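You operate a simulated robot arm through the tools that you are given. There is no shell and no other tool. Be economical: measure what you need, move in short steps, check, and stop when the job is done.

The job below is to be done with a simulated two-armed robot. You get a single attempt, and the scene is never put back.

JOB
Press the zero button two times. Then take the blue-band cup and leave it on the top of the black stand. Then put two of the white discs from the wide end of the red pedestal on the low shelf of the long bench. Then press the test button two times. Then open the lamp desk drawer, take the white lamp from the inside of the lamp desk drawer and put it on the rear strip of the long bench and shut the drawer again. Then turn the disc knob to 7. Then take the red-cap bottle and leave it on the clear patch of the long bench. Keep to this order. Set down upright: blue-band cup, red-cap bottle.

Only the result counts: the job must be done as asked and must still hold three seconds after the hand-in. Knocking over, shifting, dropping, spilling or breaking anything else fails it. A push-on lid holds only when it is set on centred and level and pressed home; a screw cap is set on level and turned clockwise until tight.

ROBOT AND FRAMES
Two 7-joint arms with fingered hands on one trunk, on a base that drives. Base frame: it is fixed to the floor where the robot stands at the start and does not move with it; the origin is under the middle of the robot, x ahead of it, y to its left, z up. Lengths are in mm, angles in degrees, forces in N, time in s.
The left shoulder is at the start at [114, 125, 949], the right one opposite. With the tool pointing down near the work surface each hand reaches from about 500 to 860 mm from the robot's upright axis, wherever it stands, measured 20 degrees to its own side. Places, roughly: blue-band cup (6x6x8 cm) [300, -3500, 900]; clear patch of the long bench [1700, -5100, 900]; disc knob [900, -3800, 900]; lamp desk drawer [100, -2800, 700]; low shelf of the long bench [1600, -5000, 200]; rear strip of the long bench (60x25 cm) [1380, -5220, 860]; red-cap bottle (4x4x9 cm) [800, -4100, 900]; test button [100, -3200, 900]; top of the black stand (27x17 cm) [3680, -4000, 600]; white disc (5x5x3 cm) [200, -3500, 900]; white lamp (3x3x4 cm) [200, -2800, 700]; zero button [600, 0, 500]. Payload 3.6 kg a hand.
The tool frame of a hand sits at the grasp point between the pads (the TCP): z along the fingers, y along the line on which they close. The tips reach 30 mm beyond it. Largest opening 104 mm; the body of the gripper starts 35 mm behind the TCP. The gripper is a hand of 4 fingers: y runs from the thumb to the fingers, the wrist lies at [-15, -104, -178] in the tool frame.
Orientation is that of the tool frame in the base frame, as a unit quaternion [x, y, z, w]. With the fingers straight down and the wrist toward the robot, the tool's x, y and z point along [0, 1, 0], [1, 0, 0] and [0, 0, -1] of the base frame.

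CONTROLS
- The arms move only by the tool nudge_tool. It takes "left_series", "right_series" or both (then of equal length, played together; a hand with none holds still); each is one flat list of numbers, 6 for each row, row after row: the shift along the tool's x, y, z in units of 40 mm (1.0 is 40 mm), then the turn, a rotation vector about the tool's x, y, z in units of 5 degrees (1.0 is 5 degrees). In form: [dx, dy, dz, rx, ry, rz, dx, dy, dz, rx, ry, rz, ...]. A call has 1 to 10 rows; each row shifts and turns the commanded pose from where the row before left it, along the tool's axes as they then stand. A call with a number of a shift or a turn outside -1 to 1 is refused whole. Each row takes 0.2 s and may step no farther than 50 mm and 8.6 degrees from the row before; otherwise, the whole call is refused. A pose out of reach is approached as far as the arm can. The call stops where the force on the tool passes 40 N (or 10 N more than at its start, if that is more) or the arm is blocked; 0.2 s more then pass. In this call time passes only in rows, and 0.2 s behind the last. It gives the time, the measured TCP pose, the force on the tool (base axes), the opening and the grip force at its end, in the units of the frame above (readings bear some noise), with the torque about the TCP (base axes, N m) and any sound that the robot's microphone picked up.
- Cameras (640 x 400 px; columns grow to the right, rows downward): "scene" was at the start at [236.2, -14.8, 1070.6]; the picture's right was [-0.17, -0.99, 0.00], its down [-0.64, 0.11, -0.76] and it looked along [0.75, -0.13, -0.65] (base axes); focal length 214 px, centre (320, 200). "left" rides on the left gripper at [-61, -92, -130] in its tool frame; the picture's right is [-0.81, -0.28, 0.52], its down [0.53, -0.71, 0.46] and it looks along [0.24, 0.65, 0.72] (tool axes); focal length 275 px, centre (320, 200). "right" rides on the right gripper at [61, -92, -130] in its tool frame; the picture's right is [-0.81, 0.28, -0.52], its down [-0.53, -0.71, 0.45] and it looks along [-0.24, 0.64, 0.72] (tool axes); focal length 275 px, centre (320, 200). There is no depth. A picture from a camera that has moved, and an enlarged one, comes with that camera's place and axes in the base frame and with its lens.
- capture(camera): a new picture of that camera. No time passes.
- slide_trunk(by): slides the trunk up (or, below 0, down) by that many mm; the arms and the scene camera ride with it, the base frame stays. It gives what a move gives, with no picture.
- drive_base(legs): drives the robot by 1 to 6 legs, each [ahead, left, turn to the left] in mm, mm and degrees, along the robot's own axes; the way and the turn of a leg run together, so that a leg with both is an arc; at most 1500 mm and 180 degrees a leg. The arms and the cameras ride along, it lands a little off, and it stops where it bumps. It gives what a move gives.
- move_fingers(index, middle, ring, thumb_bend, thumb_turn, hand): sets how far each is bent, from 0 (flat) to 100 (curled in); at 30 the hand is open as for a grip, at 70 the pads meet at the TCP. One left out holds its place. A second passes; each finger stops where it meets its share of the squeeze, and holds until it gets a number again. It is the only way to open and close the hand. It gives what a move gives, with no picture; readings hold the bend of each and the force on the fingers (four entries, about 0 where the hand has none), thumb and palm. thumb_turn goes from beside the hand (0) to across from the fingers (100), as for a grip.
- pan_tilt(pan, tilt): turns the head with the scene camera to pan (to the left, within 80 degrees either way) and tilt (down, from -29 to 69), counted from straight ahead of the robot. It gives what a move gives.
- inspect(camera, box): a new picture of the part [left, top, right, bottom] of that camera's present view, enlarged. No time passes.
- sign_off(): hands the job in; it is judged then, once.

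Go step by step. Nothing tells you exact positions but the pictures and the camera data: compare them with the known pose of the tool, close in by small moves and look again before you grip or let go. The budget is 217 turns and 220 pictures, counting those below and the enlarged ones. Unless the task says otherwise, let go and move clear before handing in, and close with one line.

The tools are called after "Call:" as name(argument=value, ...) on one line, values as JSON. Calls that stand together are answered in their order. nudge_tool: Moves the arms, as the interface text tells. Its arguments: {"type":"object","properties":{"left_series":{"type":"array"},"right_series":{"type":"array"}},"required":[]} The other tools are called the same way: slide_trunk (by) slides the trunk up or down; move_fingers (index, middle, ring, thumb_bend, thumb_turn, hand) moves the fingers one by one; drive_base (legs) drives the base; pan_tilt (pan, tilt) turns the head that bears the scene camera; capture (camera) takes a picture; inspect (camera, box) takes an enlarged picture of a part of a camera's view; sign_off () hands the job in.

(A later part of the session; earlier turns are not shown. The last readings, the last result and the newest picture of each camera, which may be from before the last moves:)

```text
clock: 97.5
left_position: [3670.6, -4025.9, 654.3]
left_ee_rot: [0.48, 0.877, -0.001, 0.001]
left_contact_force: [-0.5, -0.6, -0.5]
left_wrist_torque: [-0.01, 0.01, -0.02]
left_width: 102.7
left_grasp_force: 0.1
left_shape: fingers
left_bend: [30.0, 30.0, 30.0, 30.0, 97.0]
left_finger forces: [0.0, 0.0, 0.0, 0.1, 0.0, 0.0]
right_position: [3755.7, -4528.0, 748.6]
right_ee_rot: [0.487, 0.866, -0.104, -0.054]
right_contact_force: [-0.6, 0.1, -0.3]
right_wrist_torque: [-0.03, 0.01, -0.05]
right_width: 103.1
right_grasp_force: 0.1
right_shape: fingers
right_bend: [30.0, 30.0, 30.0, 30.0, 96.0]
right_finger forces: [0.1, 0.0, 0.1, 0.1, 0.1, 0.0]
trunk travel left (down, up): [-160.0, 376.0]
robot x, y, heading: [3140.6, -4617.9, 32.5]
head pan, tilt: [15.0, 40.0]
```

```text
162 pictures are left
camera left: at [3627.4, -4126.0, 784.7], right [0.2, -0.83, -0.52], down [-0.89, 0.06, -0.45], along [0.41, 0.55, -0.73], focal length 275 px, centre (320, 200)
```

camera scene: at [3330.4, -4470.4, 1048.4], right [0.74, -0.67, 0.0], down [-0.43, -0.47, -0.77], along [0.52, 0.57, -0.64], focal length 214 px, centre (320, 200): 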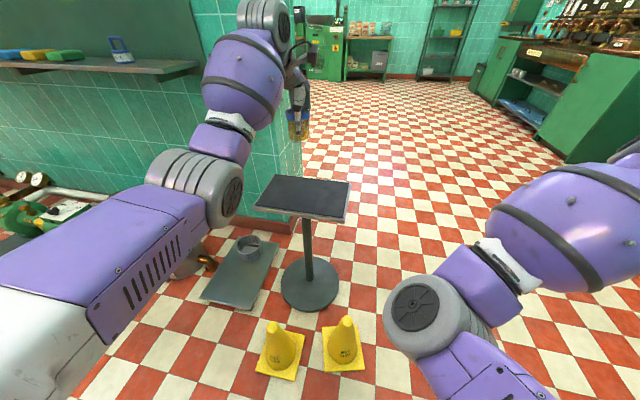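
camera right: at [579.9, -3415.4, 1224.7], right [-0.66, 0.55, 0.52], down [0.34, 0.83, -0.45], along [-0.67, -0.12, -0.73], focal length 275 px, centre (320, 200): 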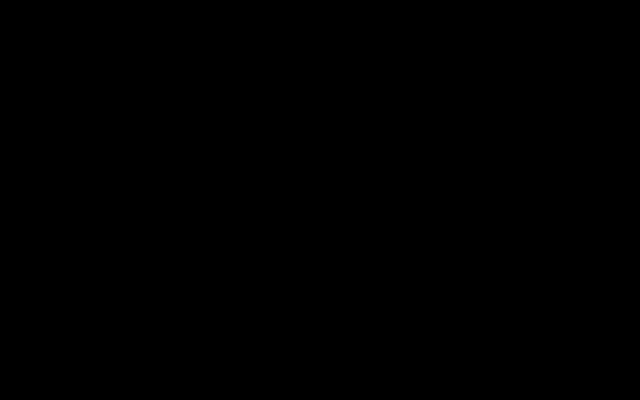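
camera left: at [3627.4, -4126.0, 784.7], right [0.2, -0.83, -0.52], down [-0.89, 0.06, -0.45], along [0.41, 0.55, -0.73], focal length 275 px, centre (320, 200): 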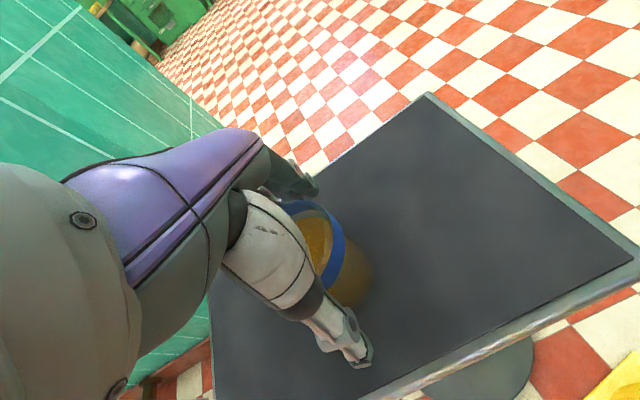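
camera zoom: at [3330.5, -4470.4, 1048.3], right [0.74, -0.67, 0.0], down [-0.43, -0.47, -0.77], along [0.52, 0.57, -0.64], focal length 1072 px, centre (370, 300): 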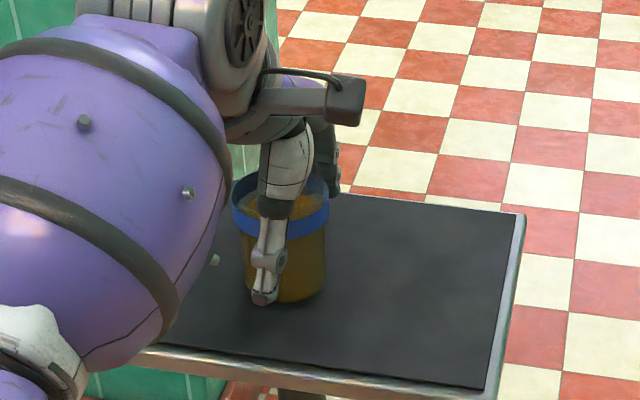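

The cup stands upright on the plate and the hand is open around it. I'll lift straight up and check.

Call:
nudge_tool(left_series=[0, 0, -0.4, 0, 0, 0, 0, 0, -0.6, 0, 0, 0, 0, 0, -1, 0, 0, 0, 0, 0, -1, 0, 0, 0, 0, 0, -1, 0, 0, 0, 0, 0, -1, 0, 0, 0])

Call:
capture(camera="left")

```text
clock: 98.9
left_position: [3670.2, -4024.0, 856.5]
left_ee_rot: [0.481, 0.876, -0.001, -0.001]
left_contact_force: [-0.2, 0.4, -1.2]
left_wrist_torque: [-0.02, 0.0, -0.02]
left_width: 103.1
left_grasp_force: 0.2
left_shape: fingers
left_bend: [30.0, 30.0, 30.0, 30.0, 97.0]
left_finger forces: [0.0, 0.0, 0.0, 0.0, 0.0, 0.0]
right_position: [3754.9, -4528.3, 749.4]
right_ee_rot: [0.486, 0.866, -0.104, -0.053]
right_contact_force: [-0.1, -0.4, 0.6]
right_wrist_torque: [-0.03, 0.03, -0.01]
right_width: 103.0
right_grasp_force: 0.0
right_shape: fingers
right_bend: [30.0, 30.0, 30.0, 30.0, 96.0]
right_finger forces: [0.1, 0.1, 0.0, 0.0, 0.0, 0.0]
trunk travel left (down, up): [-160.0, 376.0]
robot x, y, heading: [3140.8, -4621.5, 32.8]
head pan, tilt: [15.0, 40.0]
```

```text
161 pictures are left
camera left: at [3627.1, -4124.9, 985.3], right [0.2, -0.83, -0.52], down [-0.89, 0.06, -0.45], along [0.41, 0.55, -0.73], focal length 275 px, centre (320, 200)
```

left: 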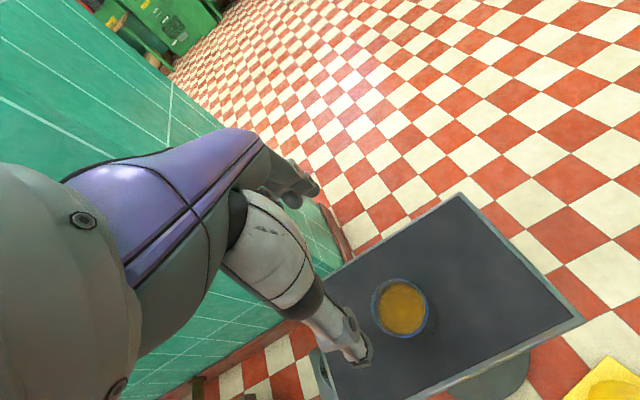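

The cup is upright on the stand. Next the discs: I'll retract the hand, raise the trunk and drive back to the pedestal.

Call:
nudge_tool(left_series=[0, -1, 0, 0, 0, 0, 0, -1, 0, 0, 0, 0, 0, -1, 0, 0, 0, 0, 0, -1, 0, 0, 0, 0, 0, -1, 0, 0, 0, 0])

Call:
slide_trunk(by=240)

Call:
drive_base(legs=[[0, 0, 89], [1000, 476, 0], [1000, 476, 0], [0, 0, 50.5]])

Call:
pan_tilt(pan=5, tilt=35)

Call:
capture(camera="scene")

```text
clock: 100.1
left_position: [3503.7, -4132.6, 855.4]
left_ee_rot: [0.48, 0.877, -0.002, 0.0]
left_contact_force: [0.5, -0.5, -0.4]
left_wrist_torque: [0.01, 0.03, 0.01]
left_width: 103.0
left_grasp_force: 0.1
left_shape: fingers
left_bend: [30.0, 30.0, 30.0, 30.0, 97.0]
left_finger forces: [0.0, 0.1, 0.0, 0.1, 0.0, 0.1]
right_position: [3755.9, -4528.6, 748.9]
right_ee_rot: [0.486, 0.866, -0.103, -0.054]
right_contact_force: [-0.1, 0.3, -0.5]
right_wrist_torque: [0.0, 0.0, -0.01]
right_width: 103.2
right_grasp_force: 0.0
right_shape: fingers
right_bend: [30.0, 30.0, 30.0, 30.0, 96.0]
right_finger forces: [0.1, 0.0, 0.0, 0.1, 0.0, 0.0]
trunk travel left (down, up): [-160.0, 376.0]
robot x, y, heading: [3136.0, -4617.7, 32.5]
head pan, tilt: [15.0, 40.0]
```

```text
clock: 102.6
left_position: [3502.7, -4133.2, 1094.5]
left_ee_rot: [0.48, 0.877, -0.002, -0.001]
left_contact_force: [-0.2, 0.0, -0.1]
left_wrist_torque: [0.0, 0.0, 0.0]
left_width: 103.0
left_grasp_force: 0.0
left_shape: fingers
left_bend: [30.0, 30.0, 30.0, 30.0, 97.0]
left_finger forces: [0.1, 0.0, 0.0, 0.0, 0.0, 0.0]
right_position: [3755.3, -4528.9, 988.5]
right_ee_rot: [0.487, 0.866, -0.104, -0.054]
right_contact_force: [-0.8, -0.6, 0.0]
right_wrist_torque: [-0.02, 0.04, -0.01]
right_width: 102.9
right_grasp_force: 0.0
right_shape: fingers
right_bend: [30.0, 30.0, 30.0, 30.0, 96.0]
right_finger forces: [0.0, 0.1, 0.0, 0.0, 0.0, 0.0]
trunk travel left (down, up): [-400.0, 136.0]
robot x, y, heading: [3139.2, -4617.7, 32.7]
head pan, tilt: [15.0, 40.0]
```

```text
clock: 119.7
left_position: [677.7, -3508.7, 1095.3]
left_ee_rot: [-0.65, 0.76, 0.0, 0.0]
left_contact_force: [1.0, 0.3, -0.7]
left_wrist_torque: [0.0, 0.03, -0.03]
left_width: 102.9
left_grasp_force: 0.1
left_shape: fingers
left_bend: [30.0, 30.0, 30.0, 30.0, 97.0]
left_finger forces: [0.0, 0.1, 0.0, 0.0, 0.0, 0.0]
right_position: [749.9, -3046.8, 988.6]
right_ee_rot: [-0.638, 0.761, -0.087, 0.079]
right_contact_force: [-0.2, -0.5, 0.5]
right_wrist_torque: [0.01, 0.02, -0.02]
right_width: 103.1
right_grasp_force: 0.1
right_shape: fingers
right_bend: [30.0, 30.0, 30.0, 30.0, 96.0]
right_finger forces: [0.1, 0.0, 0.0, 0.0, 0.0, 0.1]
trunk travel left (down, up): [-400.0, 136.0]
robot x, y, heading: [1272.9, -3386.5, 171.2]
head pan, tilt: [15.0, 40.0]
```

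```text
clock: 120.5
left_position: [676.7, -3509.6, 1094.0]
left_ee_rot: [-0.65, 0.76, -0.001, 0.001]
left_contact_force: [-0.1, -0.1, 0.0]
left_wrist_torque: [0.01, -0.02, 0.01]
left_width: 102.7
left_grasp_force: 0.0
left_shape: fingers
left_bend: [30.0, 30.0, 30.0, 30.0, 97.0]
left_finger forces: [0.1, 0.0, 0.0, 0.1, 0.0, 0.0]
right_position: [749.4, -3045.9, 988.3]
right_ee_rot: [-0.638, 0.761, -0.087, 0.078]
right_contact_force: [0.6, -0.3, 0.0]
right_wrist_torque: [-0.02, 0.0, -0.01]
right_width: 103.0
right_grasp_force: 0.0
right_shape: fingers
right_bend: [30.0, 30.0, 30.0, 30.0, 96.0]
right_finger forces: [0.0, 0.0, 0.0, 0.0, 0.0, 0.0]
trunk travel left (down, up): [-400.0, 136.0]
robot x, y, heading: [1272.1, -3387.1, 171.1]
head pan, tilt: [5.0, 35.0]
```

```text
160 pictures are left
camera scene: at [1090.9, -3365.9, 1302.8], right [0.07, 1.0, 0.0], down [0.57, -0.04, -0.82], along [-0.82, 0.05, -0.57], focal length 214 px, centre (320, 200)
```

scene: 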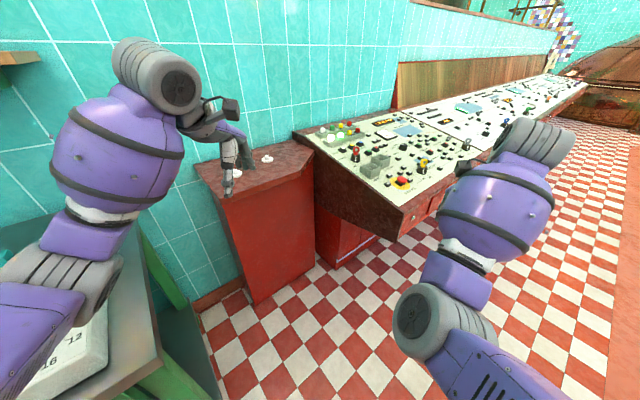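

Call:
nudge_tool(right_series=[0, 0, -1, 0, 0, 0, 0, 0, -1, 0, 0, 0])

Call:
drive_base(legs=[[230, 20, 0]])

Call:
capture(camera="left")

Call:
inspect(camera="scene", box=[120, 120, 340, 260])

```text
clock: 121.1
left_position: [677.5, -3510.5, 1096.0]
left_ee_rot: [-0.65, 0.76, -0.001, 0.0]
left_contact_force: [0.1, -0.4, 0.0]
left_wrist_torque: [-0.07, 0.01, -0.02]
left_width: 102.7
left_grasp_force: 0.2
left_shape: fingers
left_bend: [30.0, 30.0, 30.0, 30.0, 97.0]
left_finger forces: [0.0, 0.1, 0.0, 0.0, 0.0, 0.1]
right_position: [729.5, -3041.8, 1067.2]
right_ee_rot: [-0.638, 0.761, -0.087, 0.078]
right_contact_force: [0.1, -0.4, -0.7]
right_wrist_torque: [0.01, -0.02, -0.03]
right_width: 103.3
right_grasp_force: 0.0
right_shape: fingers
right_bend: [30.0, 30.0, 30.0, 30.0, 96.0]
right_finger forces: [0.0, 0.0, 0.1, 0.1, 0.1, 0.0]
trunk travel left (down, up): [-400.0, 136.0]
robot x, y, heading: [1272.0, -3385.5, 171.3]
head pan, tilt: [5.0, 35.0]
```

```text
clock: 122.8
left_position: [447.1, -3494.0, 1095.5]
left_ee_rot: [-0.65, 0.76, -0.001, 0.002]
left_contact_force: [-0.3, -0.2, -1.1]
left_wrist_torque: [0.0, -0.03, -0.03]
left_width: 102.9
left_grasp_force: 0.0
left_shape: fingers
left_bend: [30.0, 30.0, 30.0, 30.0, 97.0]
left_finger forces: [0.0, 0.0, 0.0, 0.0, 0.0, 0.1]
right_position: [498.6, -3025.6, 1066.8]
right_ee_rot: [-0.637, 0.762, -0.087, 0.078]
right_contact_force: [0.2, 0.3, -1.0]
right_wrist_torque: [0.02, 0.0, -0.01]
right_width: 102.9
right_grasp_force: 0.1
right_shape: fingers
right_bend: [30.0, 30.0, 30.0, 30.0, 96.0]
right_finger forces: [0.0, 0.1, 0.0, 0.0, 0.0, 0.1]
trunk travel left (down, up): [-400.0, 136.0]
robot x, y, heading: [1041.8, -3370.5, 171.1]
head pan, tilt: [5.0, 35.0]
```

```text
159 pictures are left
camera left: at [546.8, -3447.1, 1225.0], right [0.4, 0.76, -0.52], down [0.62, -0.64, -0.45], along [-0.67, -0.14, -0.73], focal length 275 px, centre (320, 200)
```

left: 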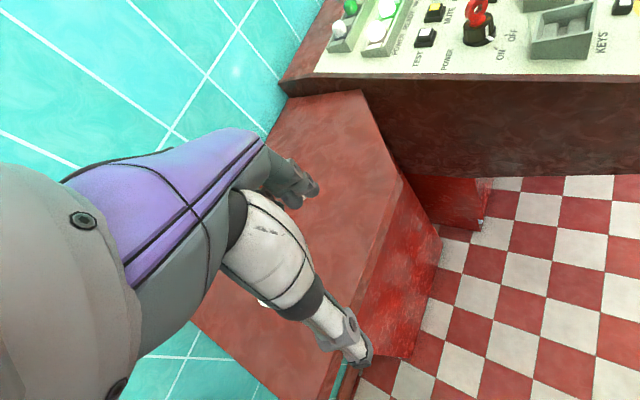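

```text
2.86 times, centred on (230, 190) of scene
camera zoom: at [859.8, -3350.2, 1302.7], right [0.07, 1.0, 0.0], down [0.57, -0.04, -0.82], along [-0.82, 0.06, -0.57], focal length 613 px, centre (577, 229)
```

zoom: 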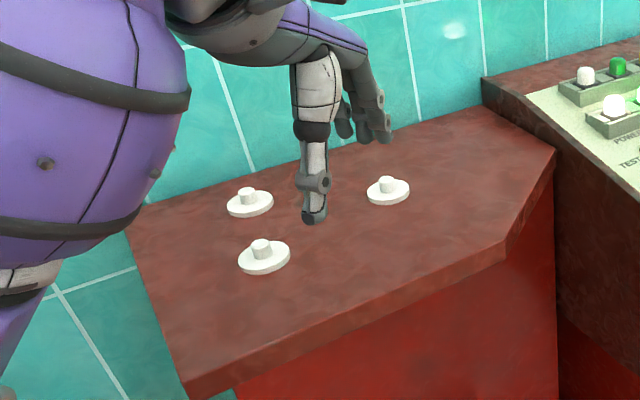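

Disc fixes: front-left [339, -3637], rear-left [235, -3686], right [217, -3533]. I'll pre-close the hand partly and move above the front-left disc.

Call:
nudge_tool(left_series=[0.988, 0.528, 0, 0, 0, 0, 0.988, 0.528, 0, 0, 0, 0, 0.988, 0.528, 0, 0, 0, 0, 0.988, 0.528, 0, 0, 0, 0, 0, 0, 0.9, 0, 0, 0, 0, 0, 0.9, 0, 0, 0])

Call:
move_fingers(hand="left", index=52, middle=52, ring=52, thumb_bend=52)

Call:
capture(camera="left")

Call:
inspect(camera="scene", box=[120, 120, 340, 260])

```text
clock: 124.2
left_position: [338.8, -3634.7, 1021.5]
left_ee_rot: [-0.65, 0.76, 0.0, 0.001]
left_contact_force: [0.0, -0.2, -0.2]
left_wrist_torque: [-0.03, 0.02, 0.0]
left_width: 102.7
left_grasp_force: 0.0
left_shape: fingers
left_bend: [30.0, 30.0, 30.0, 30.0, 97.0]
left_finger forces: [0.0, 0.0, 0.1, 0.0, 0.0, 0.0]
right_position: [499.1, -3026.7, 1065.5]
right_ee_rot: [-0.638, 0.761, -0.087, 0.078]
right_contact_force: [0.1, -0.7, 0.2]
right_wrist_torque: [0.01, -0.01, 0.02]
right_width: 103.3
right_grasp_force: 0.2
right_shape: fingers
right_bend: [30.0, 30.0, 30.0, 30.0, 96.0]
right_finger forces: [0.1, 0.0, 0.0, 0.0, 0.1, 0.0]
trunk travel left (down, up): [-400.0, 136.0]
robot x, y, heading: [1040.7, -3369.4, 171.1]
head pan, tilt: [5.0, 35.0]
```

```text
clock: 125.2
left_position: [338.5, -3634.8, 1022.9]
left_ee_rot: [-0.65, 0.76, -0.001, 0.001]
left_contact_force: [0.2, 0.6, 0.0]
left_wrist_torque: [-0.04, 0.01, -0.02]
left_width: 47.4
left_grasp_force: 0.2
left_shape: fingers
left_bend: [52.0, 52.0, 52.0, 52.0, 97.0]
left_finger forces: [0.0, 0.0, 0.0, 0.0, 0.0, 0.1]
right_position: [499.9, -3027.1, 1067.1]
right_ee_rot: [-0.637, 0.762, -0.087, 0.079]
right_contact_force: [-0.2, -0.9, -1.2]
right_wrist_torque: [0.0, -0.06, -0.01]
right_width: 103.1
right_grasp_force: 0.0
right_shape: fingers
right_bend: [30.0, 30.0, 30.0, 30.0, 96.0]
right_finger forces: [0.0, 0.0, 0.1, 0.0, 0.1, 0.0]
trunk travel left (down, up): [-400.0, 136.0]
robot x, y, heading: [1040.7, -3372.1, 171.1]
head pan, tilt: [5.0, 35.0]
```

```text
157 pictures are left
camera left: at [439.4, -3589.9, 1152.1], right [0.4, 0.76, -0.52], down [0.62, -0.64, -0.45], along [-0.67, -0.14, -0.73], focal length 275 px, centre (320, 200)
```

left: 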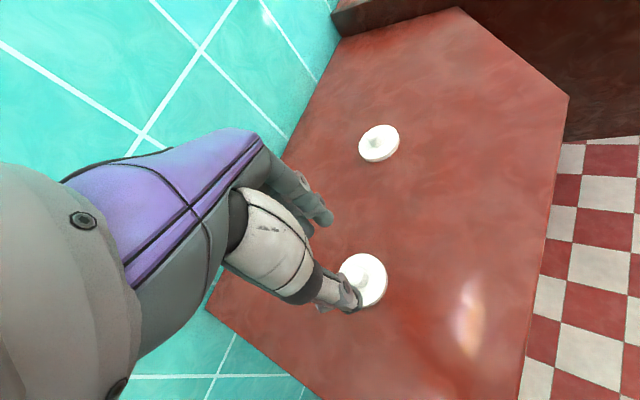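

```text
2.86 times, centred on (230, 190) of scene
camera zoom: at [860.4, -3350.2, 1302.8], right [0.07, 1.0, 0.0], down [0.57, -0.04, -0.82], along [-0.82, 0.06, -0.57], focal length 613 px, centre (577, 229)
```

zoom: 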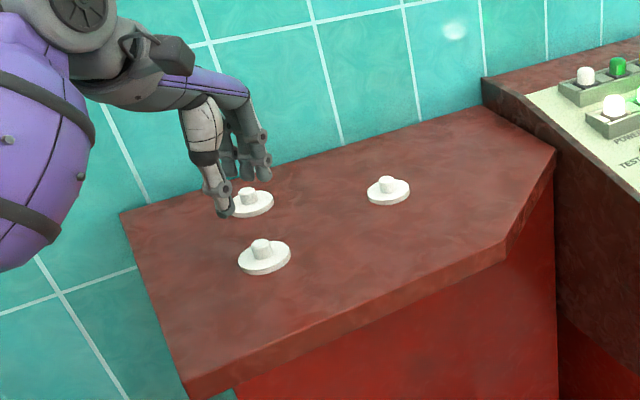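

Call:
nudge_tool(left_series=[0.08, 0.05, 0.6, 0, 0, 0, 0, 0, 0.6, 0, 0, 0, 0, 0, 0.3, 0, 0, 0])

Call:
inspect(camera="left", box=[240, 160, 440, 340])

Call:
inspect(camera="scene", box=[150, 150, 270, 240])

```text
clock: 126.0
left_position: [335.2, -3639.6, 963.1]
left_ee_rot: [-0.65, 0.76, 0.0, 0.001]
left_contact_force: [-0.5, -0.4, 0.1]
left_wrist_torque: [0.01, -0.04, -0.02]
left_width: 47.5
left_grasp_force: 0.1
left_shape: fingers
left_bend: [52.0, 52.0, 52.0, 52.0, 97.0]
left_finger forces: [0.0, 0.0, 0.1, 0.1, 0.1, 0.0]
right_position: [499.5, -3026.9, 1066.5]
right_ee_rot: [-0.637, 0.762, -0.087, 0.078]
right_contact_force: [-0.3, -0.2, 1.0]
right_wrist_torque: [-0.01, -0.03, 0.01]
right_width: 103.2
right_grasp_force: 0.1
right_shape: fingers
right_bend: [30.0, 30.0, 30.0, 30.0, 96.0]
right_finger forces: [0.0, 0.1, 0.0, 0.0, 0.1, 0.0]
trunk travel left (down, up): [-400.0, 136.0]
robot x, y, heading: [1041.7, -3372.6, 171.1]
head pan, tilt: [5.0, 35.0]
```

```text
2.22 times, centred on (340, 250) of left
camera zoom: at [436.7, -3593.3, 1092.2], right [0.4, 0.76, -0.52], down [0.62, -0.64, -0.45], along [-0.67, -0.14, -0.73], focal length 612 px, centre (276, 89)
```

zoom: 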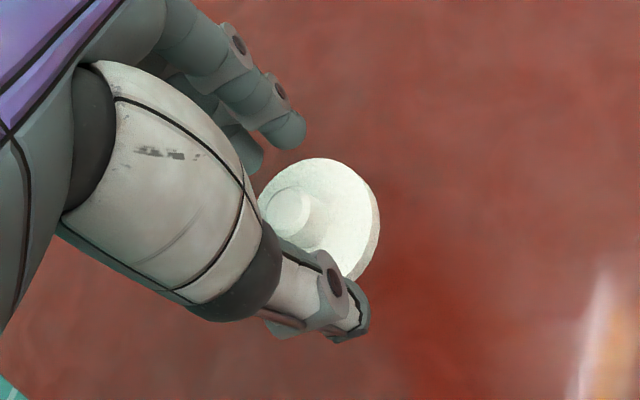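

```text
4.44 times, centred on (210, 195) of scene
camera zoom: at [860.3, -3350.3, 1302.8], right [0.07, 1.0, 0.0], down [0.57, -0.04, -0.82], along [-0.82, 0.06, -0.57], focal length 953 px, centre (809, 222)
```

zoom: 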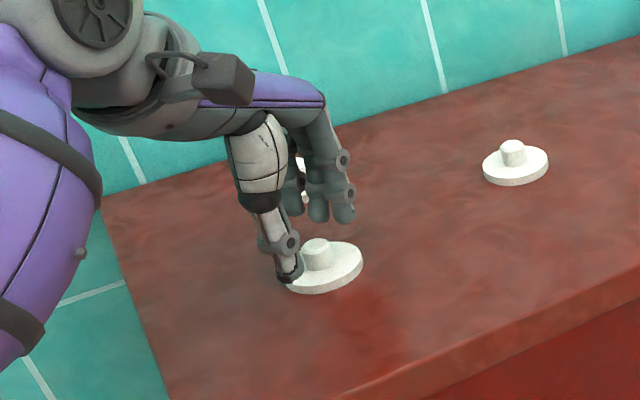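

The stem top is at about z 937 and the hand is centred within 3 mm. I'll lower slightly and close on the stem.

Call:
nudge_tool(left_series=[-0.08, 0, 0.2, 0, 0, 0])

Call:
move_fingers(hand="left", index=60, middle=60, ring=60, thumb_bend=60)

Call:
inspect(camera="left", box=[240, 160, 440, 340])

Call:
inspect(camera="scene", box=[150, 150, 270, 240])

```text
clock: 126.4
left_position: [336.9, -3636.7, 954.9]
left_ee_rot: [-0.65, 0.76, -0.001, 0.001]
left_contact_force: [-0.8, 0.5, 0.0]
left_wrist_torque: [0.0, -0.01, -0.01]
left_width: 47.5
left_grasp_force: 0.0
left_shape: fingers
left_bend: [52.0, 52.0, 52.0, 52.0, 97.0]
left_finger forces: [0.1, 0.0, 0.1, 0.0, 0.0, 0.0]
right_position: [499.7, -3026.9, 1066.4]
right_ee_rot: [-0.638, 0.761, -0.087, 0.078]
right_contact_force: [0.2, -1.2, 0.3]
right_wrist_torque: [-0.03, -0.01, -0.02]
right_width: 103.0
right_grasp_force: 0.0
right_shape: fingers
right_bend: [30.0, 30.0, 30.0, 30.0, 96.0]
right_finger forces: [0.0, 0.0, 0.0, 0.0, 0.0, 0.0]
trunk travel left (down, up): [-400.0, 136.0]
robot x, y, heading: [1042.1, -3371.6, 171.0]
head pan, tilt: [5.0, 35.0]
```

```text
clock: 127.4
left_position: [336.1, -3636.6, 955.7]
left_ee_rot: [-0.65, 0.76, -0.001, 0.001]
left_contact_force: [0.1, 0.7, 0.8]
left_wrist_torque: [0.01, 0.01, 0.0]
left_width: 26.7
left_grasp_force: 0.0
left_shape: fingers
left_bend: [60.0, 60.0, 60.0, 60.0, 97.0]
left_finger forces: [0.0, 0.4, 0.0, 0.0, 0.1, 0.1]
right_position: [500.3, -3027.5, 1066.9]
right_ee_rot: [-0.637, 0.762, -0.087, 0.078]
right_contact_force: [0.8, -0.3, -0.8]
right_wrist_torque: [0.02, -0.05, 0.0]
right_width: 103.0
right_grasp_force: 0.1
right_shape: fingers
right_bend: [30.0, 30.0, 30.0, 30.0, 96.0]
right_finger forces: [0.0, 0.0, 0.1, 0.0, 0.0, 0.0]
trunk travel left (down, up): [-400.0, 136.0]
robot x, y, heading: [1040.7, -3371.4, 171.2]
head pan, tilt: [5.0, 35.0]
```

```text
2.22 times, centred on (340, 250) of left
camera zoom: at [437.3, -3590.1, 1084.9], right [0.4, 0.76, -0.52], down [0.62, -0.64, -0.45], along [-0.67, -0.14, -0.73], focal length 612 px, centre (276, 89)
```

zoom: 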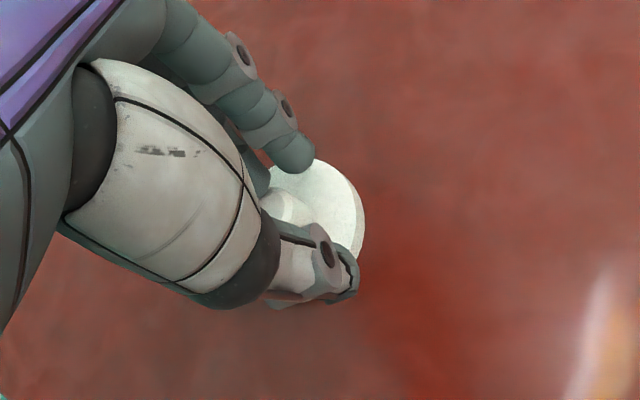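

```text
4.44 times, centred on (210, 195) of scene
camera zoom: at [860.4, -3350.2, 1302.8], right [0.07, 1.0, 0.0], down [0.57, -0.04, -0.82], along [-0.82, 0.06, -0.57], focal length 953 px, centre (809, 222)
```

zoom: 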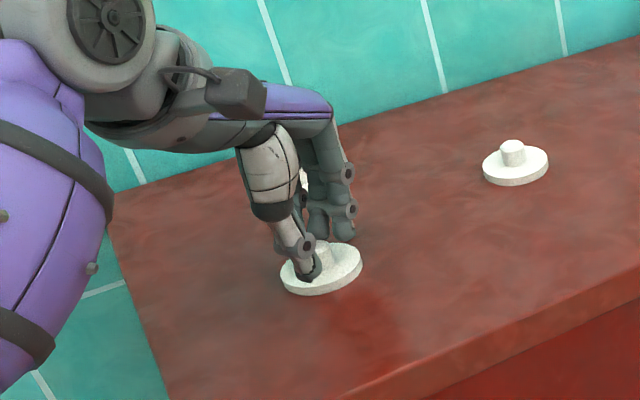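

Fingers are straddling the stem. I'll close to a firm pinch.

Call:
move_fingers(hand="left", index=66, middle=72, ring=66, thumb_bend=72)

Call:
inspect(camera="scene", box=[150, 150, 270, 240])

```text
clock: 128.4
left_position: [336.2, -3636.5, 956.1]
left_ee_rot: [-0.651, 0.759, -0.001, 0.0]
left_contact_force: [0.5, 0.5, -0.1]
left_wrist_torque: [0.0, 0.0, 0.0]
left_width: 2.7
left_grasp_force: 0.1
left_shape: fingers
left_bend: [66.0, 72.0, 66.0, 72.0, 97.0]
left_finger forces: [0.0, 0.1, 0.1, 0.0, 0.0, 0.0]
right_position: [499.7, -3026.0, 1067.1]
right_ee_rot: [-0.637, 0.762, -0.087, 0.078]
right_contact_force: [0.2, 0.5, 0.1]
right_wrist_torque: [0.0, 0.03, 0.0]
right_width: 102.9
right_grasp_force: 0.0
right_shape: fingers
right_bend: [30.0, 30.0, 30.0, 30.0, 96.0]
right_finger forces: [0.0, 0.0, 0.1, 0.0, 0.0, 0.0]
trunk travel left (down, up): [-400.0, 136.0]
robot x, y, heading: [1040.6, -3371.0, 171.1]
head pan, tilt: [5.0, 35.0]
```

```text
4.44 times, centred on (210, 195) of scene
camera zoom: at [860.4, -3350.2, 1302.8], right [0.07, 1.0, 0.0], down [0.57, -0.04, -0.82], along [-0.82, 0.06, -0.57], focal length 953 px, centre (809, 222)
```

zoom: 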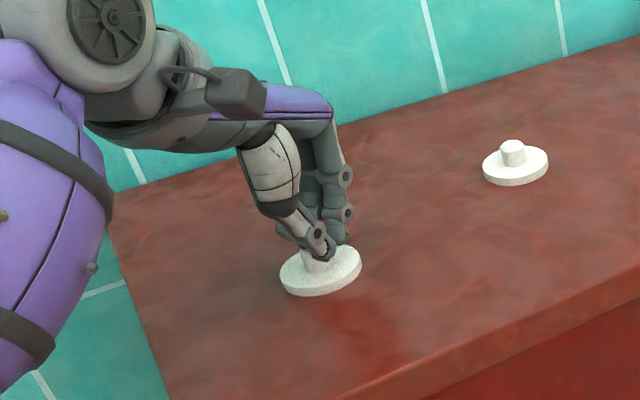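

The fingers closed above the short stem. I'll reopen, lower further, and grip by the flange rim instead.

Call:
move_fingers(hand="left", index=45, middle=45, ring=45, thumb_bend=45)

Call:
nudge_tool(left_series=[0, 0, 0.15, 0, 0, 0, 0, 0, 0.1, 0, 0, 0, 0, 0, 0.05, 0, 0, 0])

Call:
inspect(camera="left", box=[240, 160, 440, 340])

Call:
inspect(camera="scene", box=[150, 150, 270, 240])

```text
clock: 129.4
left_position: [337.7, -3636.1, 955.2]
left_ee_rot: [-0.65, 0.76, -0.001, 0.001]
left_contact_force: [-0.2, 0.4, -0.1]
left_wrist_torque: [-0.01, 0.01, 0.05]
left_width: 64.7
left_grasp_force: 0.0
left_shape: fingers
left_bend: [45.0, 45.0, 45.0, 45.0, 97.0]
left_finger forces: [0.0, 0.0, 0.0, 0.1, 0.1, 0.0]
right_position: [499.9, -3026.0, 1067.5]
right_ee_rot: [-0.638, 0.761, -0.088, 0.078]
right_contact_force: [0.8, -0.5, -0.1]
right_wrist_torque: [0.01, -0.01, 0.0]
right_width: 103.2
right_grasp_force: 0.0
right_shape: fingers
right_bend: [30.0, 30.0, 30.0, 30.0, 96.0]
right_finger forces: [0.1, 0.0, 0.1, 0.0, 0.1, 0.0]
trunk travel left (down, up): [-400.0, 136.0]
robot x, y, heading: [1041.3, -3372.4, 171.3]
head pan, tilt: [5.0, 35.0]
```

```text
clock: 130.2
left_position: [336.3, -3636.5, 943.0]
left_ee_rot: [-0.65, 0.76, -0.001, 0.0]
left_contact_force: [0.2, -0.4, -0.4]
left_wrist_torque: [0.03, 0.01, 0.0]
left_width: 64.6
left_grasp_force: 0.1
left_shape: fingers
left_bend: [45.0, 45.0, 45.0, 45.0, 97.0]
left_finger forces: [0.0, 0.0, 0.2, 0.0, 0.0, 0.0]
right_position: [499.7, -3026.3, 1066.6]
right_ee_rot: [-0.637, 0.762, -0.088, 0.078]
right_contact_force: [-0.3, -0.7, 0.5]
right_wrist_torque: [0.02, 0.02, -0.02]
right_width: 103.4
right_grasp_force: 0.1
right_shape: fingers
right_bend: [30.0, 30.0, 30.0, 30.0, 96.0]
right_finger forces: [0.0, 0.0, 0.0, 0.0, 0.1, 0.0]
trunk travel left (down, up): [-400.0, 136.0]
robot x, y, heading: [1042.2, -3374.5, 170.8]
head pan, tilt: [5.0, 35.0]
```

```text
2.22 times, centred on (340, 250) of left
camera zoom: at [437.8, -3590.1, 1072.8], right [0.4, 0.76, -0.52], down [0.62, -0.64, -0.45], along [-0.67, -0.14, -0.73], focal length 612 px, centre (276, 89)
```

zoom: 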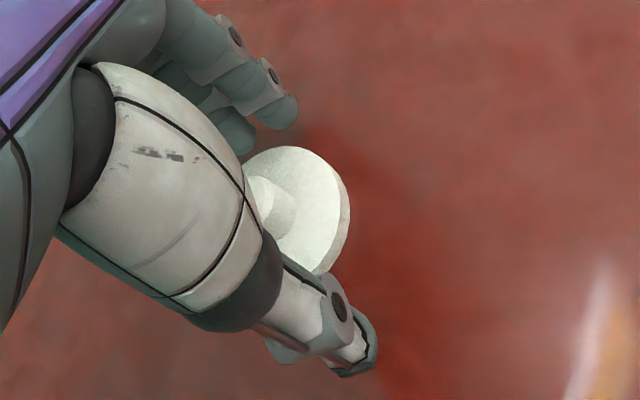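

```text
4.44 times, centred on (210, 195) of scene
camera zoom: at [860.4, -3350.2, 1302.8], right [0.07, 1.0, 0.0], down [0.57, -0.04, -0.82], along [-0.82, 0.06, -0.57], focal length 953 px, centre (809, 222)
```

zoom: 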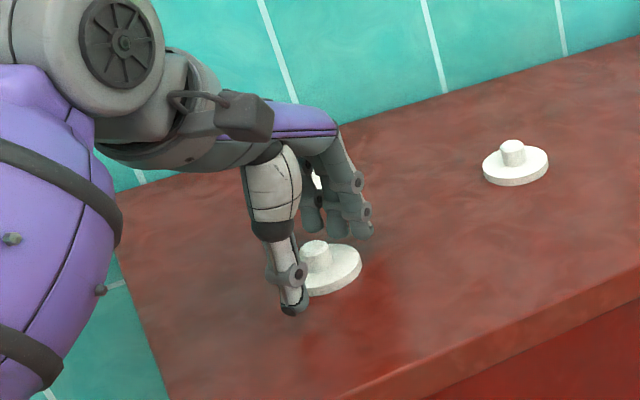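

Call:
nudge_tool(left_series=[0, 0, 0.07, 0, 0, 0, 0, 0, 0.06, 0, 0, 0])

Call:
move_fingers(hand="left", index=56, middle=56, ring=56, thumb_bend=56)

Call:
inspect(camera="scene", box=[150, 150, 270, 240])

Call:
inspect(camera="left", box=[240, 160, 440, 340])

```text
clock: 130.8
left_position: [337.9, -3635.6, 938.0]
left_ee_rot: [-0.65, 0.76, -0.001, 0.0]
left_contact_force: [0.5, 0.1, 0.8]
left_wrist_torque: [0.0, 0.04, -0.01]
left_width: 64.4
left_grasp_force: 0.7
left_shape: fingers
left_bend: [45.0, 45.0, 45.0, 45.0, 97.0]
left_finger forces: [0.0, 0.4, 0.1, 0.0, 0.0, 0.0]
right_position: [499.4, -3026.5, 1066.4]
right_ee_rot: [-0.638, 0.761, -0.086, 0.078]
right_contact_force: [-0.1, -0.3, 0.9]
right_wrist_torque: [0.0, 0.0, -0.01]
right_width: 103.1
right_grasp_force: 0.0
right_shape: fingers
right_bend: [30.0, 30.0, 30.0, 30.0, 96.0]
right_finger forces: [0.0, 0.0, 0.1, 0.0, 0.1, 0.0]
trunk travel left (down, up): [-400.0, 136.0]
robot x, y, heading: [1044.1, -3370.2, 170.7]
head pan, tilt: [5.0, 35.0]
```

```text
clock: 131.8
left_position: [337.9, -3635.7, 938.1]
left_ee_rot: [-0.65, 0.76, -0.001, 0.0]
left_contact_force: [-0.5, -0.3, 0.6]
left_wrist_torque: [-0.01, 0.0, -0.01]
left_width: 37.8
left_grasp_force: 0.8
left_shape: fingers
left_bend: [56.0, 55.0, 56.0, 55.0, 97.0]
left_finger forces: [0.0, 0.4, 0.0, 0.1, 0.5, 0.1]
right_position: [500.0, -3026.3, 1066.0]
right_ee_rot: [-0.638, 0.761, -0.087, 0.079]
right_contact_force: [-0.4, 0.3, 0.3]
right_wrist_torque: [0.02, 0.03, 0.0]
right_width: 103.1
right_grasp_force: 0.1
right_shape: fingers
right_bend: [30.0, 30.0, 30.0, 30.0, 96.0]
right_finger forces: [0.1, 0.1, 0.0, 0.0, 0.0, 0.0]
trunk travel left (down, up): [-400.0, 136.0]
robot x, y, heading: [1042.9, -3372.0, 171.0]
head pan, tilt: [5.0, 35.0]
```

```text
4.44 times, centred on (210, 195) of scene
camera zoom: at [860.4, -3350.2, 1302.8], right [0.07, 1.0, 0.0], down [0.57, -0.04, -0.82], along [-0.82, 0.06, -0.57], focal length 953 px, centre (809, 222)
```

zoom: 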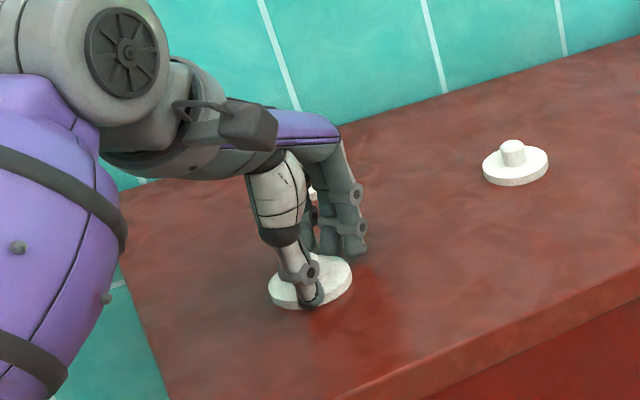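

```text
2.22 times, centred on (340, 250) of left
camera zoom: at [437.8, -3589.9, 1067.8], right [0.4, 0.76, -0.52], down [0.62, -0.64, -0.45], along [-0.67, -0.14, -0.73], focal length 612 px, centre (276, 89)
```

zoom: 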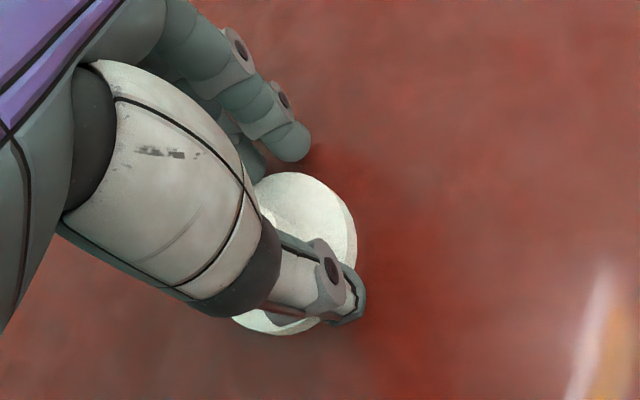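

Call:
move_fingers(hand="left", index=62, middle=62, ring=62, thumb_bend=62)

Call:
inspect(camera="scene", box=[150, 150, 270, 240])

Call:
inspect(camera="left", box=[240, 160, 440, 340])

```text
clock: 132.8
left_position: [337.2, -3636.4, 938.1]
left_ee_rot: [-0.65, 0.76, 0.0, 0.0]
left_contact_force: [-2.5, -0.1, 6.5]
left_wrist_torque: [-0.02, 0.15, 0.0]
left_width: 25.0
left_grasp_force: 5.4
left_shape: fingers
left_bend: [62.0, 59.0, 62.0, 59.0, 97.0]
left_finger forces: [0.0, 7.8, 0.0, 0.0, 2.3, 0.0]
right_position: [499.7, -3026.4, 1066.4]
right_ee_rot: [-0.637, 0.762, -0.087, 0.078]
right_contact_force: [1.3, 0.9, 0.0]
right_wrist_torque: [0.02, -0.02, 0.05]
right_width: 103.0
right_grasp_force: 0.0
right_shape: fingers
right_bend: [30.0, 30.0, 30.0, 30.0, 96.0]
right_finger forces: [0.1, 0.0, 0.1, 0.1, 0.0, 0.0]
trunk travel left (down, up): [-400.0, 136.0]
robot x, y, heading: [1045.8, -3368.9, 170.9]
head pan, tilt: [5.0, 35.0]
```

```text
4.44 times, centred on (210, 195) of scene
camera zoom: at [860.9, -3349.9, 1302.9], right [0.07, 1.0, 0.0], down [0.57, -0.04, -0.82], along [-0.82, 0.06, -0.57], focal length 953 px, centre (809, 222)
```

zoom: 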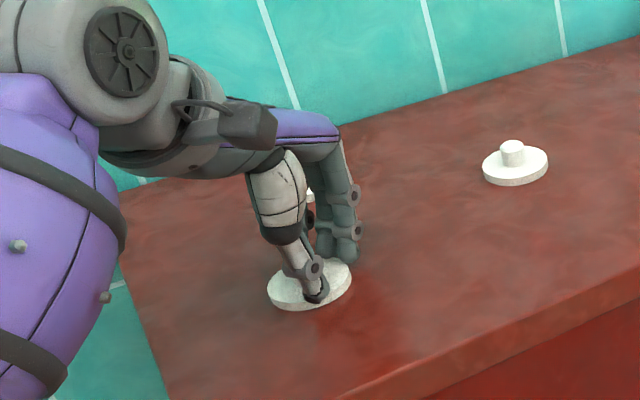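

```text
2.22 times, centred on (340, 250) of left
camera zoom: at [438.1, -3589.7, 1068.6], right [0.4, 0.76, -0.52], down [0.62, -0.64, -0.46], along [-0.67, -0.14, -0.72], focal length 612 px, centre (276, 89)
```

zoom: 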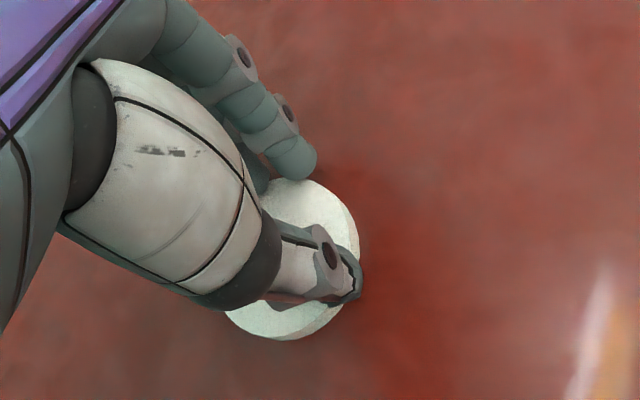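

The thumb rode over the flange. Since closed tips reach only about 18 mm below the TCP, a stem pinch near TCP z 941 should work. I'll open, raise and re-measure.

Call:
move_fingers(hand="left", index=45, middle=45, ring=45, thumb_bend=45)

Call:
nudge_tool(left_series=[0, 0, -0.5, 0, 0, 0, 0, 0, -0.5, 0, 0, 0])

Call:
inspect(camera="scene", box=[150, 150, 270, 240])

Call:
inspect(camera="left", box=[240, 160, 440, 340])

```text
clock: 133.8
left_position: [337.7, -3636.0, 937.7]
left_ee_rot: [-0.65, 0.76, -0.002, 0.001]
left_contact_force: [0.3, -0.1, 1.2]
left_wrist_torque: [-0.02, -0.03, -0.02]
left_width: 64.5
left_grasp_force: 0.1
left_shape: fingers
left_bend: [45.0, 45.0, 45.0, 45.0, 97.0]
left_finger forces: [0.1, 0.1, 0.0, 0.0, 0.0, 0.0]
right_position: [500.7, -3027.4, 1066.6]
right_ee_rot: [-0.637, 0.761, -0.087, 0.079]
right_contact_force: [0.0, 0.3, -0.6]
right_wrist_torque: [-0.05, -0.02, -0.02]
right_width: 103.0
right_grasp_force: 0.1
right_shape: fingers
right_bend: [30.0, 30.0, 30.0, 30.0, 96.0]
right_finger forces: [0.1, 0.1, 0.0, 0.0, 0.0, 0.1]
trunk travel left (down, up): [-400.0, 136.0]
robot x, y, heading: [1043.3, -3372.1, 171.3]
head pan, tilt: [5.0, 35.0]
```

```text
clock: 134.4
left_position: [337.0, -3637.4, 977.5]
left_ee_rot: [-0.65, 0.76, -0.002, 0.001]
left_contact_force: [-0.1, -1.2, 0.3]
left_wrist_torque: [-0.04, 0.03, 0.0]
left_width: 64.5
left_grasp_force: 0.0
left_shape: fingers
left_bend: [45.0, 45.0, 45.0, 45.0, 97.0]
left_finger forces: [0.0, 0.0, 0.0, 0.1, 0.0, 0.0]
right_position: [500.5, -3026.0, 1068.0]
right_ee_rot: [-0.637, 0.762, -0.087, 0.078]
right_contact_force: [-1.0, 0.1, -0.7]
right_wrist_torque: [0.02, 0.03, -0.01]
right_width: 103.1
right_grasp_force: 0.1
right_shape: fingers
right_bend: [30.0, 30.0, 30.0, 30.0, 96.0]
right_finger forces: [0.1, 0.0, 0.1, 0.0, 0.0, 0.0]
trunk travel left (down, up): [-400.0, 136.0]
robot x, y, heading: [1044.0, -3366.6, 170.8]
head pan, tilt: [5.0, 35.0]
```

```text
4.44 times, centred on (210, 195) of scene
camera zoom: at [860.4, -3350.2, 1302.8], right [0.07, 1.0, 0.0], down [0.57, -0.04, -0.82], along [-0.82, 0.06, -0.57], focal length 953 px, centre (809, 222)
```

zoom: 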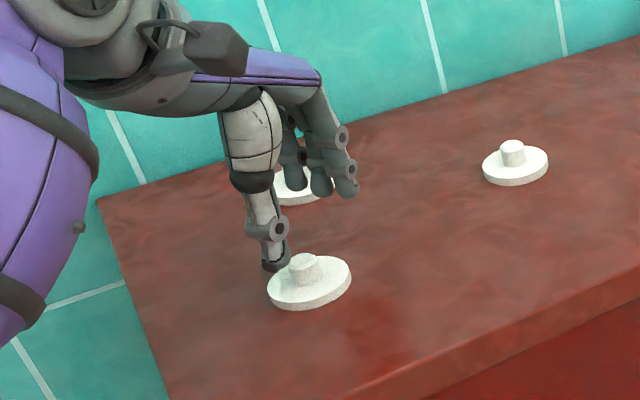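

```text
2.22 times, centred on (340, 250) of left
camera zoom: at [437.9, -3590.7, 1107.5], right [0.4, 0.76, -0.52], down [0.62, -0.64, -0.45], along [-0.67, -0.14, -0.73], focal length 612 px, centre (276, 89)
```

zoom: 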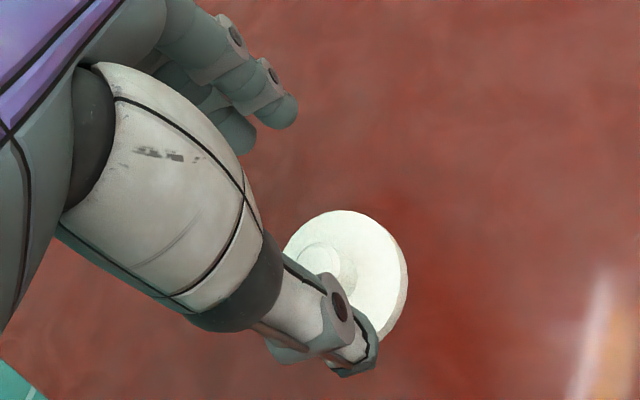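

Stem top is now near [347, -3640, 934]. I'll centre over it, pre-close to about 42 mm, and go down to TCP z 942.

Call:
move_fingers(hand="left", index=54, middle=54, ring=54, thumb_bend=54)

Call:
nudge_tool(left_series=[0.03, -0.26, 0.3, 0, 0, 0, 0, 0, 0.4, 0, 0, 0, 0, 0, 0.2, 0, 0, 0])

Call:
inspect(camera="scene", box=[150, 150, 270, 240])

Call:
inspect(camera="left", box=[240, 160, 440, 340])

```text
clock: 135.4
left_position: [337.7, -3637.2, 977.3]
left_ee_rot: [-0.651, 0.759, -0.001, 0.0]
left_contact_force: [-0.1, -0.4, 0.9]
left_wrist_torque: [0.02, -0.02, 0.01]
left_width: 42.4
left_grasp_force: 0.1
left_shape: fingers
left_bend: [54.0, 54.0, 54.0, 54.0, 97.0]
left_finger forces: [0.0, 0.0, 0.1, 0.0, 0.0, 0.0]
right_position: [498.5, -3026.7, 1067.3]
right_ee_rot: [-0.638, 0.761, -0.086, 0.078]
right_contact_force: [-1.5, 0.4, -0.8]
right_wrist_torque: [-0.02, 0.01, 0.0]
right_width: 103.0
right_grasp_force: 0.0
right_shape: fingers
right_bend: [30.0, 30.0, 30.0, 30.0, 96.0]
right_finger forces: [0.0, 0.0, 0.0, 0.0, 0.0, 0.0]
trunk travel left (down, up): [-400.0, 136.0]
robot x, y, heading: [1041.2, -3368.4, 170.9]
head pan, tilt: [5.0, 35.0]
```

```text
clock: 136.2
left_position: [347.2, -3639.2, 942.0]
left_ee_rot: [-0.65, 0.76, 0.0, 0.001]
left_contact_force: [-0.6, 0.1, 0.5]
left_wrist_torque: [0.04, 0.02, 0.0]
left_width: 42.2
left_grasp_force: 0.0
left_shape: fingers
left_bend: [54.0, 54.0, 54.0, 54.0, 97.0]
left_finger forces: [0.0, 0.7, 0.0, 0.0, 0.0, 0.0]
right_position: [500.2, -3026.8, 1067.4]
right_ee_rot: [-0.637, 0.762, -0.087, 0.079]
right_contact_force: [0.1, 0.2, 0.3]
right_wrist_torque: [-0.02, 0.0, 0.0]
right_width: 103.2
right_grasp_force: 0.0
right_shape: fingers
right_bend: [30.0, 30.0, 30.0, 30.0, 96.0]
right_finger forces: [0.1, 0.0, 0.0, 0.0, 0.0, 0.0]
trunk travel left (down, up): [-400.0, 136.0]
robot x, y, heading: [1051.4, -3371.0, 171.0]
head pan, tilt: [5.0, 35.0]
```

```text
4.44 times, centred on (210, 195) of scene
camera zoom: at [860.5, -3350.2, 1302.8], right [0.07, 1.0, 0.0], down [0.57, -0.04, -0.82], along [-0.82, 0.06, -0.57], focal length 953 px, centre (809, 222)
```

zoom: 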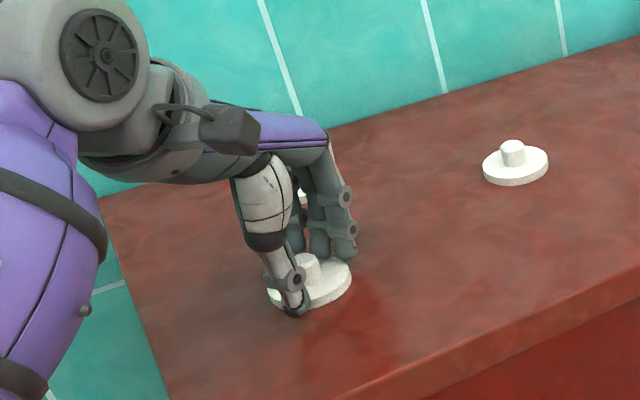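

```text
2.22 times, centred on (340, 250) of left
camera zoom: at [447.9, -3592.9, 1071.6], right [0.4, 0.76, -0.52], down [0.62, -0.64, -0.45], along [-0.67, -0.14, -0.73], focal length 612 px, centre (276, 89)
```

zoom: 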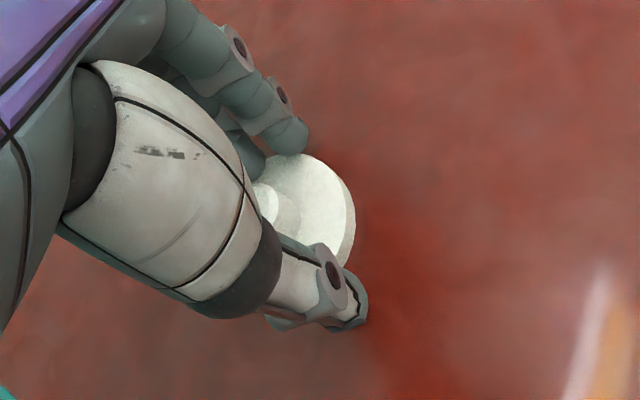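

Positions look right. I'll close thumb and middle firmly.

Call:
move_fingers(hand="left", index=60, middle=70, ring=60, thumb_bend=70)

Call:
inspect(camera="scene", box=[150, 150, 270, 240])

Call:
inspect(camera="left", box=[240, 160, 440, 340])

```text
clock: 137.2
left_position: [347.8, -3638.9, 942.2]
left_ee_rot: [-0.65, 0.76, -0.002, 0.001]
left_contact_force: [-0.6, 0.8, 0.4]
left_wrist_torque: [0.01, 0.0, -0.01]
left_width: 14.2
left_grasp_force: 0.1
left_shape: fingers
left_bend: [60.0, 70.0, 60.0, 70.0, 97.0]
left_finger forces: [0.1, 0.0, 0.1, 0.0, 0.0, 0.0]
right_position: [499.9, -3026.8, 1066.6]
right_ee_rot: [-0.638, 0.761, -0.087, 0.078]
right_contact_force: [0.2, 0.1, -0.4]
right_wrist_torque: [-0.02, -0.05, 0.04]
right_width: 103.3
right_grasp_force: 0.2
right_shape: fingers
right_bend: [30.0, 30.0, 30.0, 30.0, 96.0]
right_finger forces: [0.1, 0.0, 0.0, 0.1, 0.1, 0.0]
trunk travel left (down, up): [-400.0, 136.0]
robot x, y, heading: [1042.1, -3371.1, 170.9]
head pan, tilt: [5.0, 35.0]
```

```text
4.44 times, centred on (210, 195) of scene
camera zoom: at [860.4, -3350.2, 1302.8], right [0.07, 1.0, 0.0], down [0.57, -0.04, -0.82], along [-0.82, 0.06, -0.57], focal length 953 px, centre (809, 222)
```

zoom: 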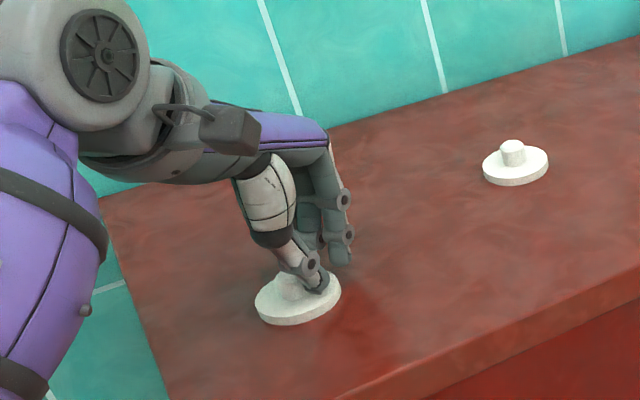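

```text
2.22 times, centred on (340, 250) of left
camera zoom: at [447.8, -3592.8, 1071.4], right [0.4, 0.76, -0.52], down [0.62, -0.64, -0.45], along [-0.67, -0.14, -0.73], focal length 612 px, centre (276, 89)
```

zoom: 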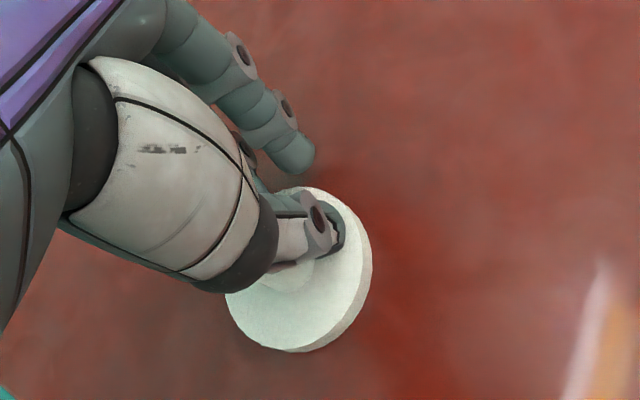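

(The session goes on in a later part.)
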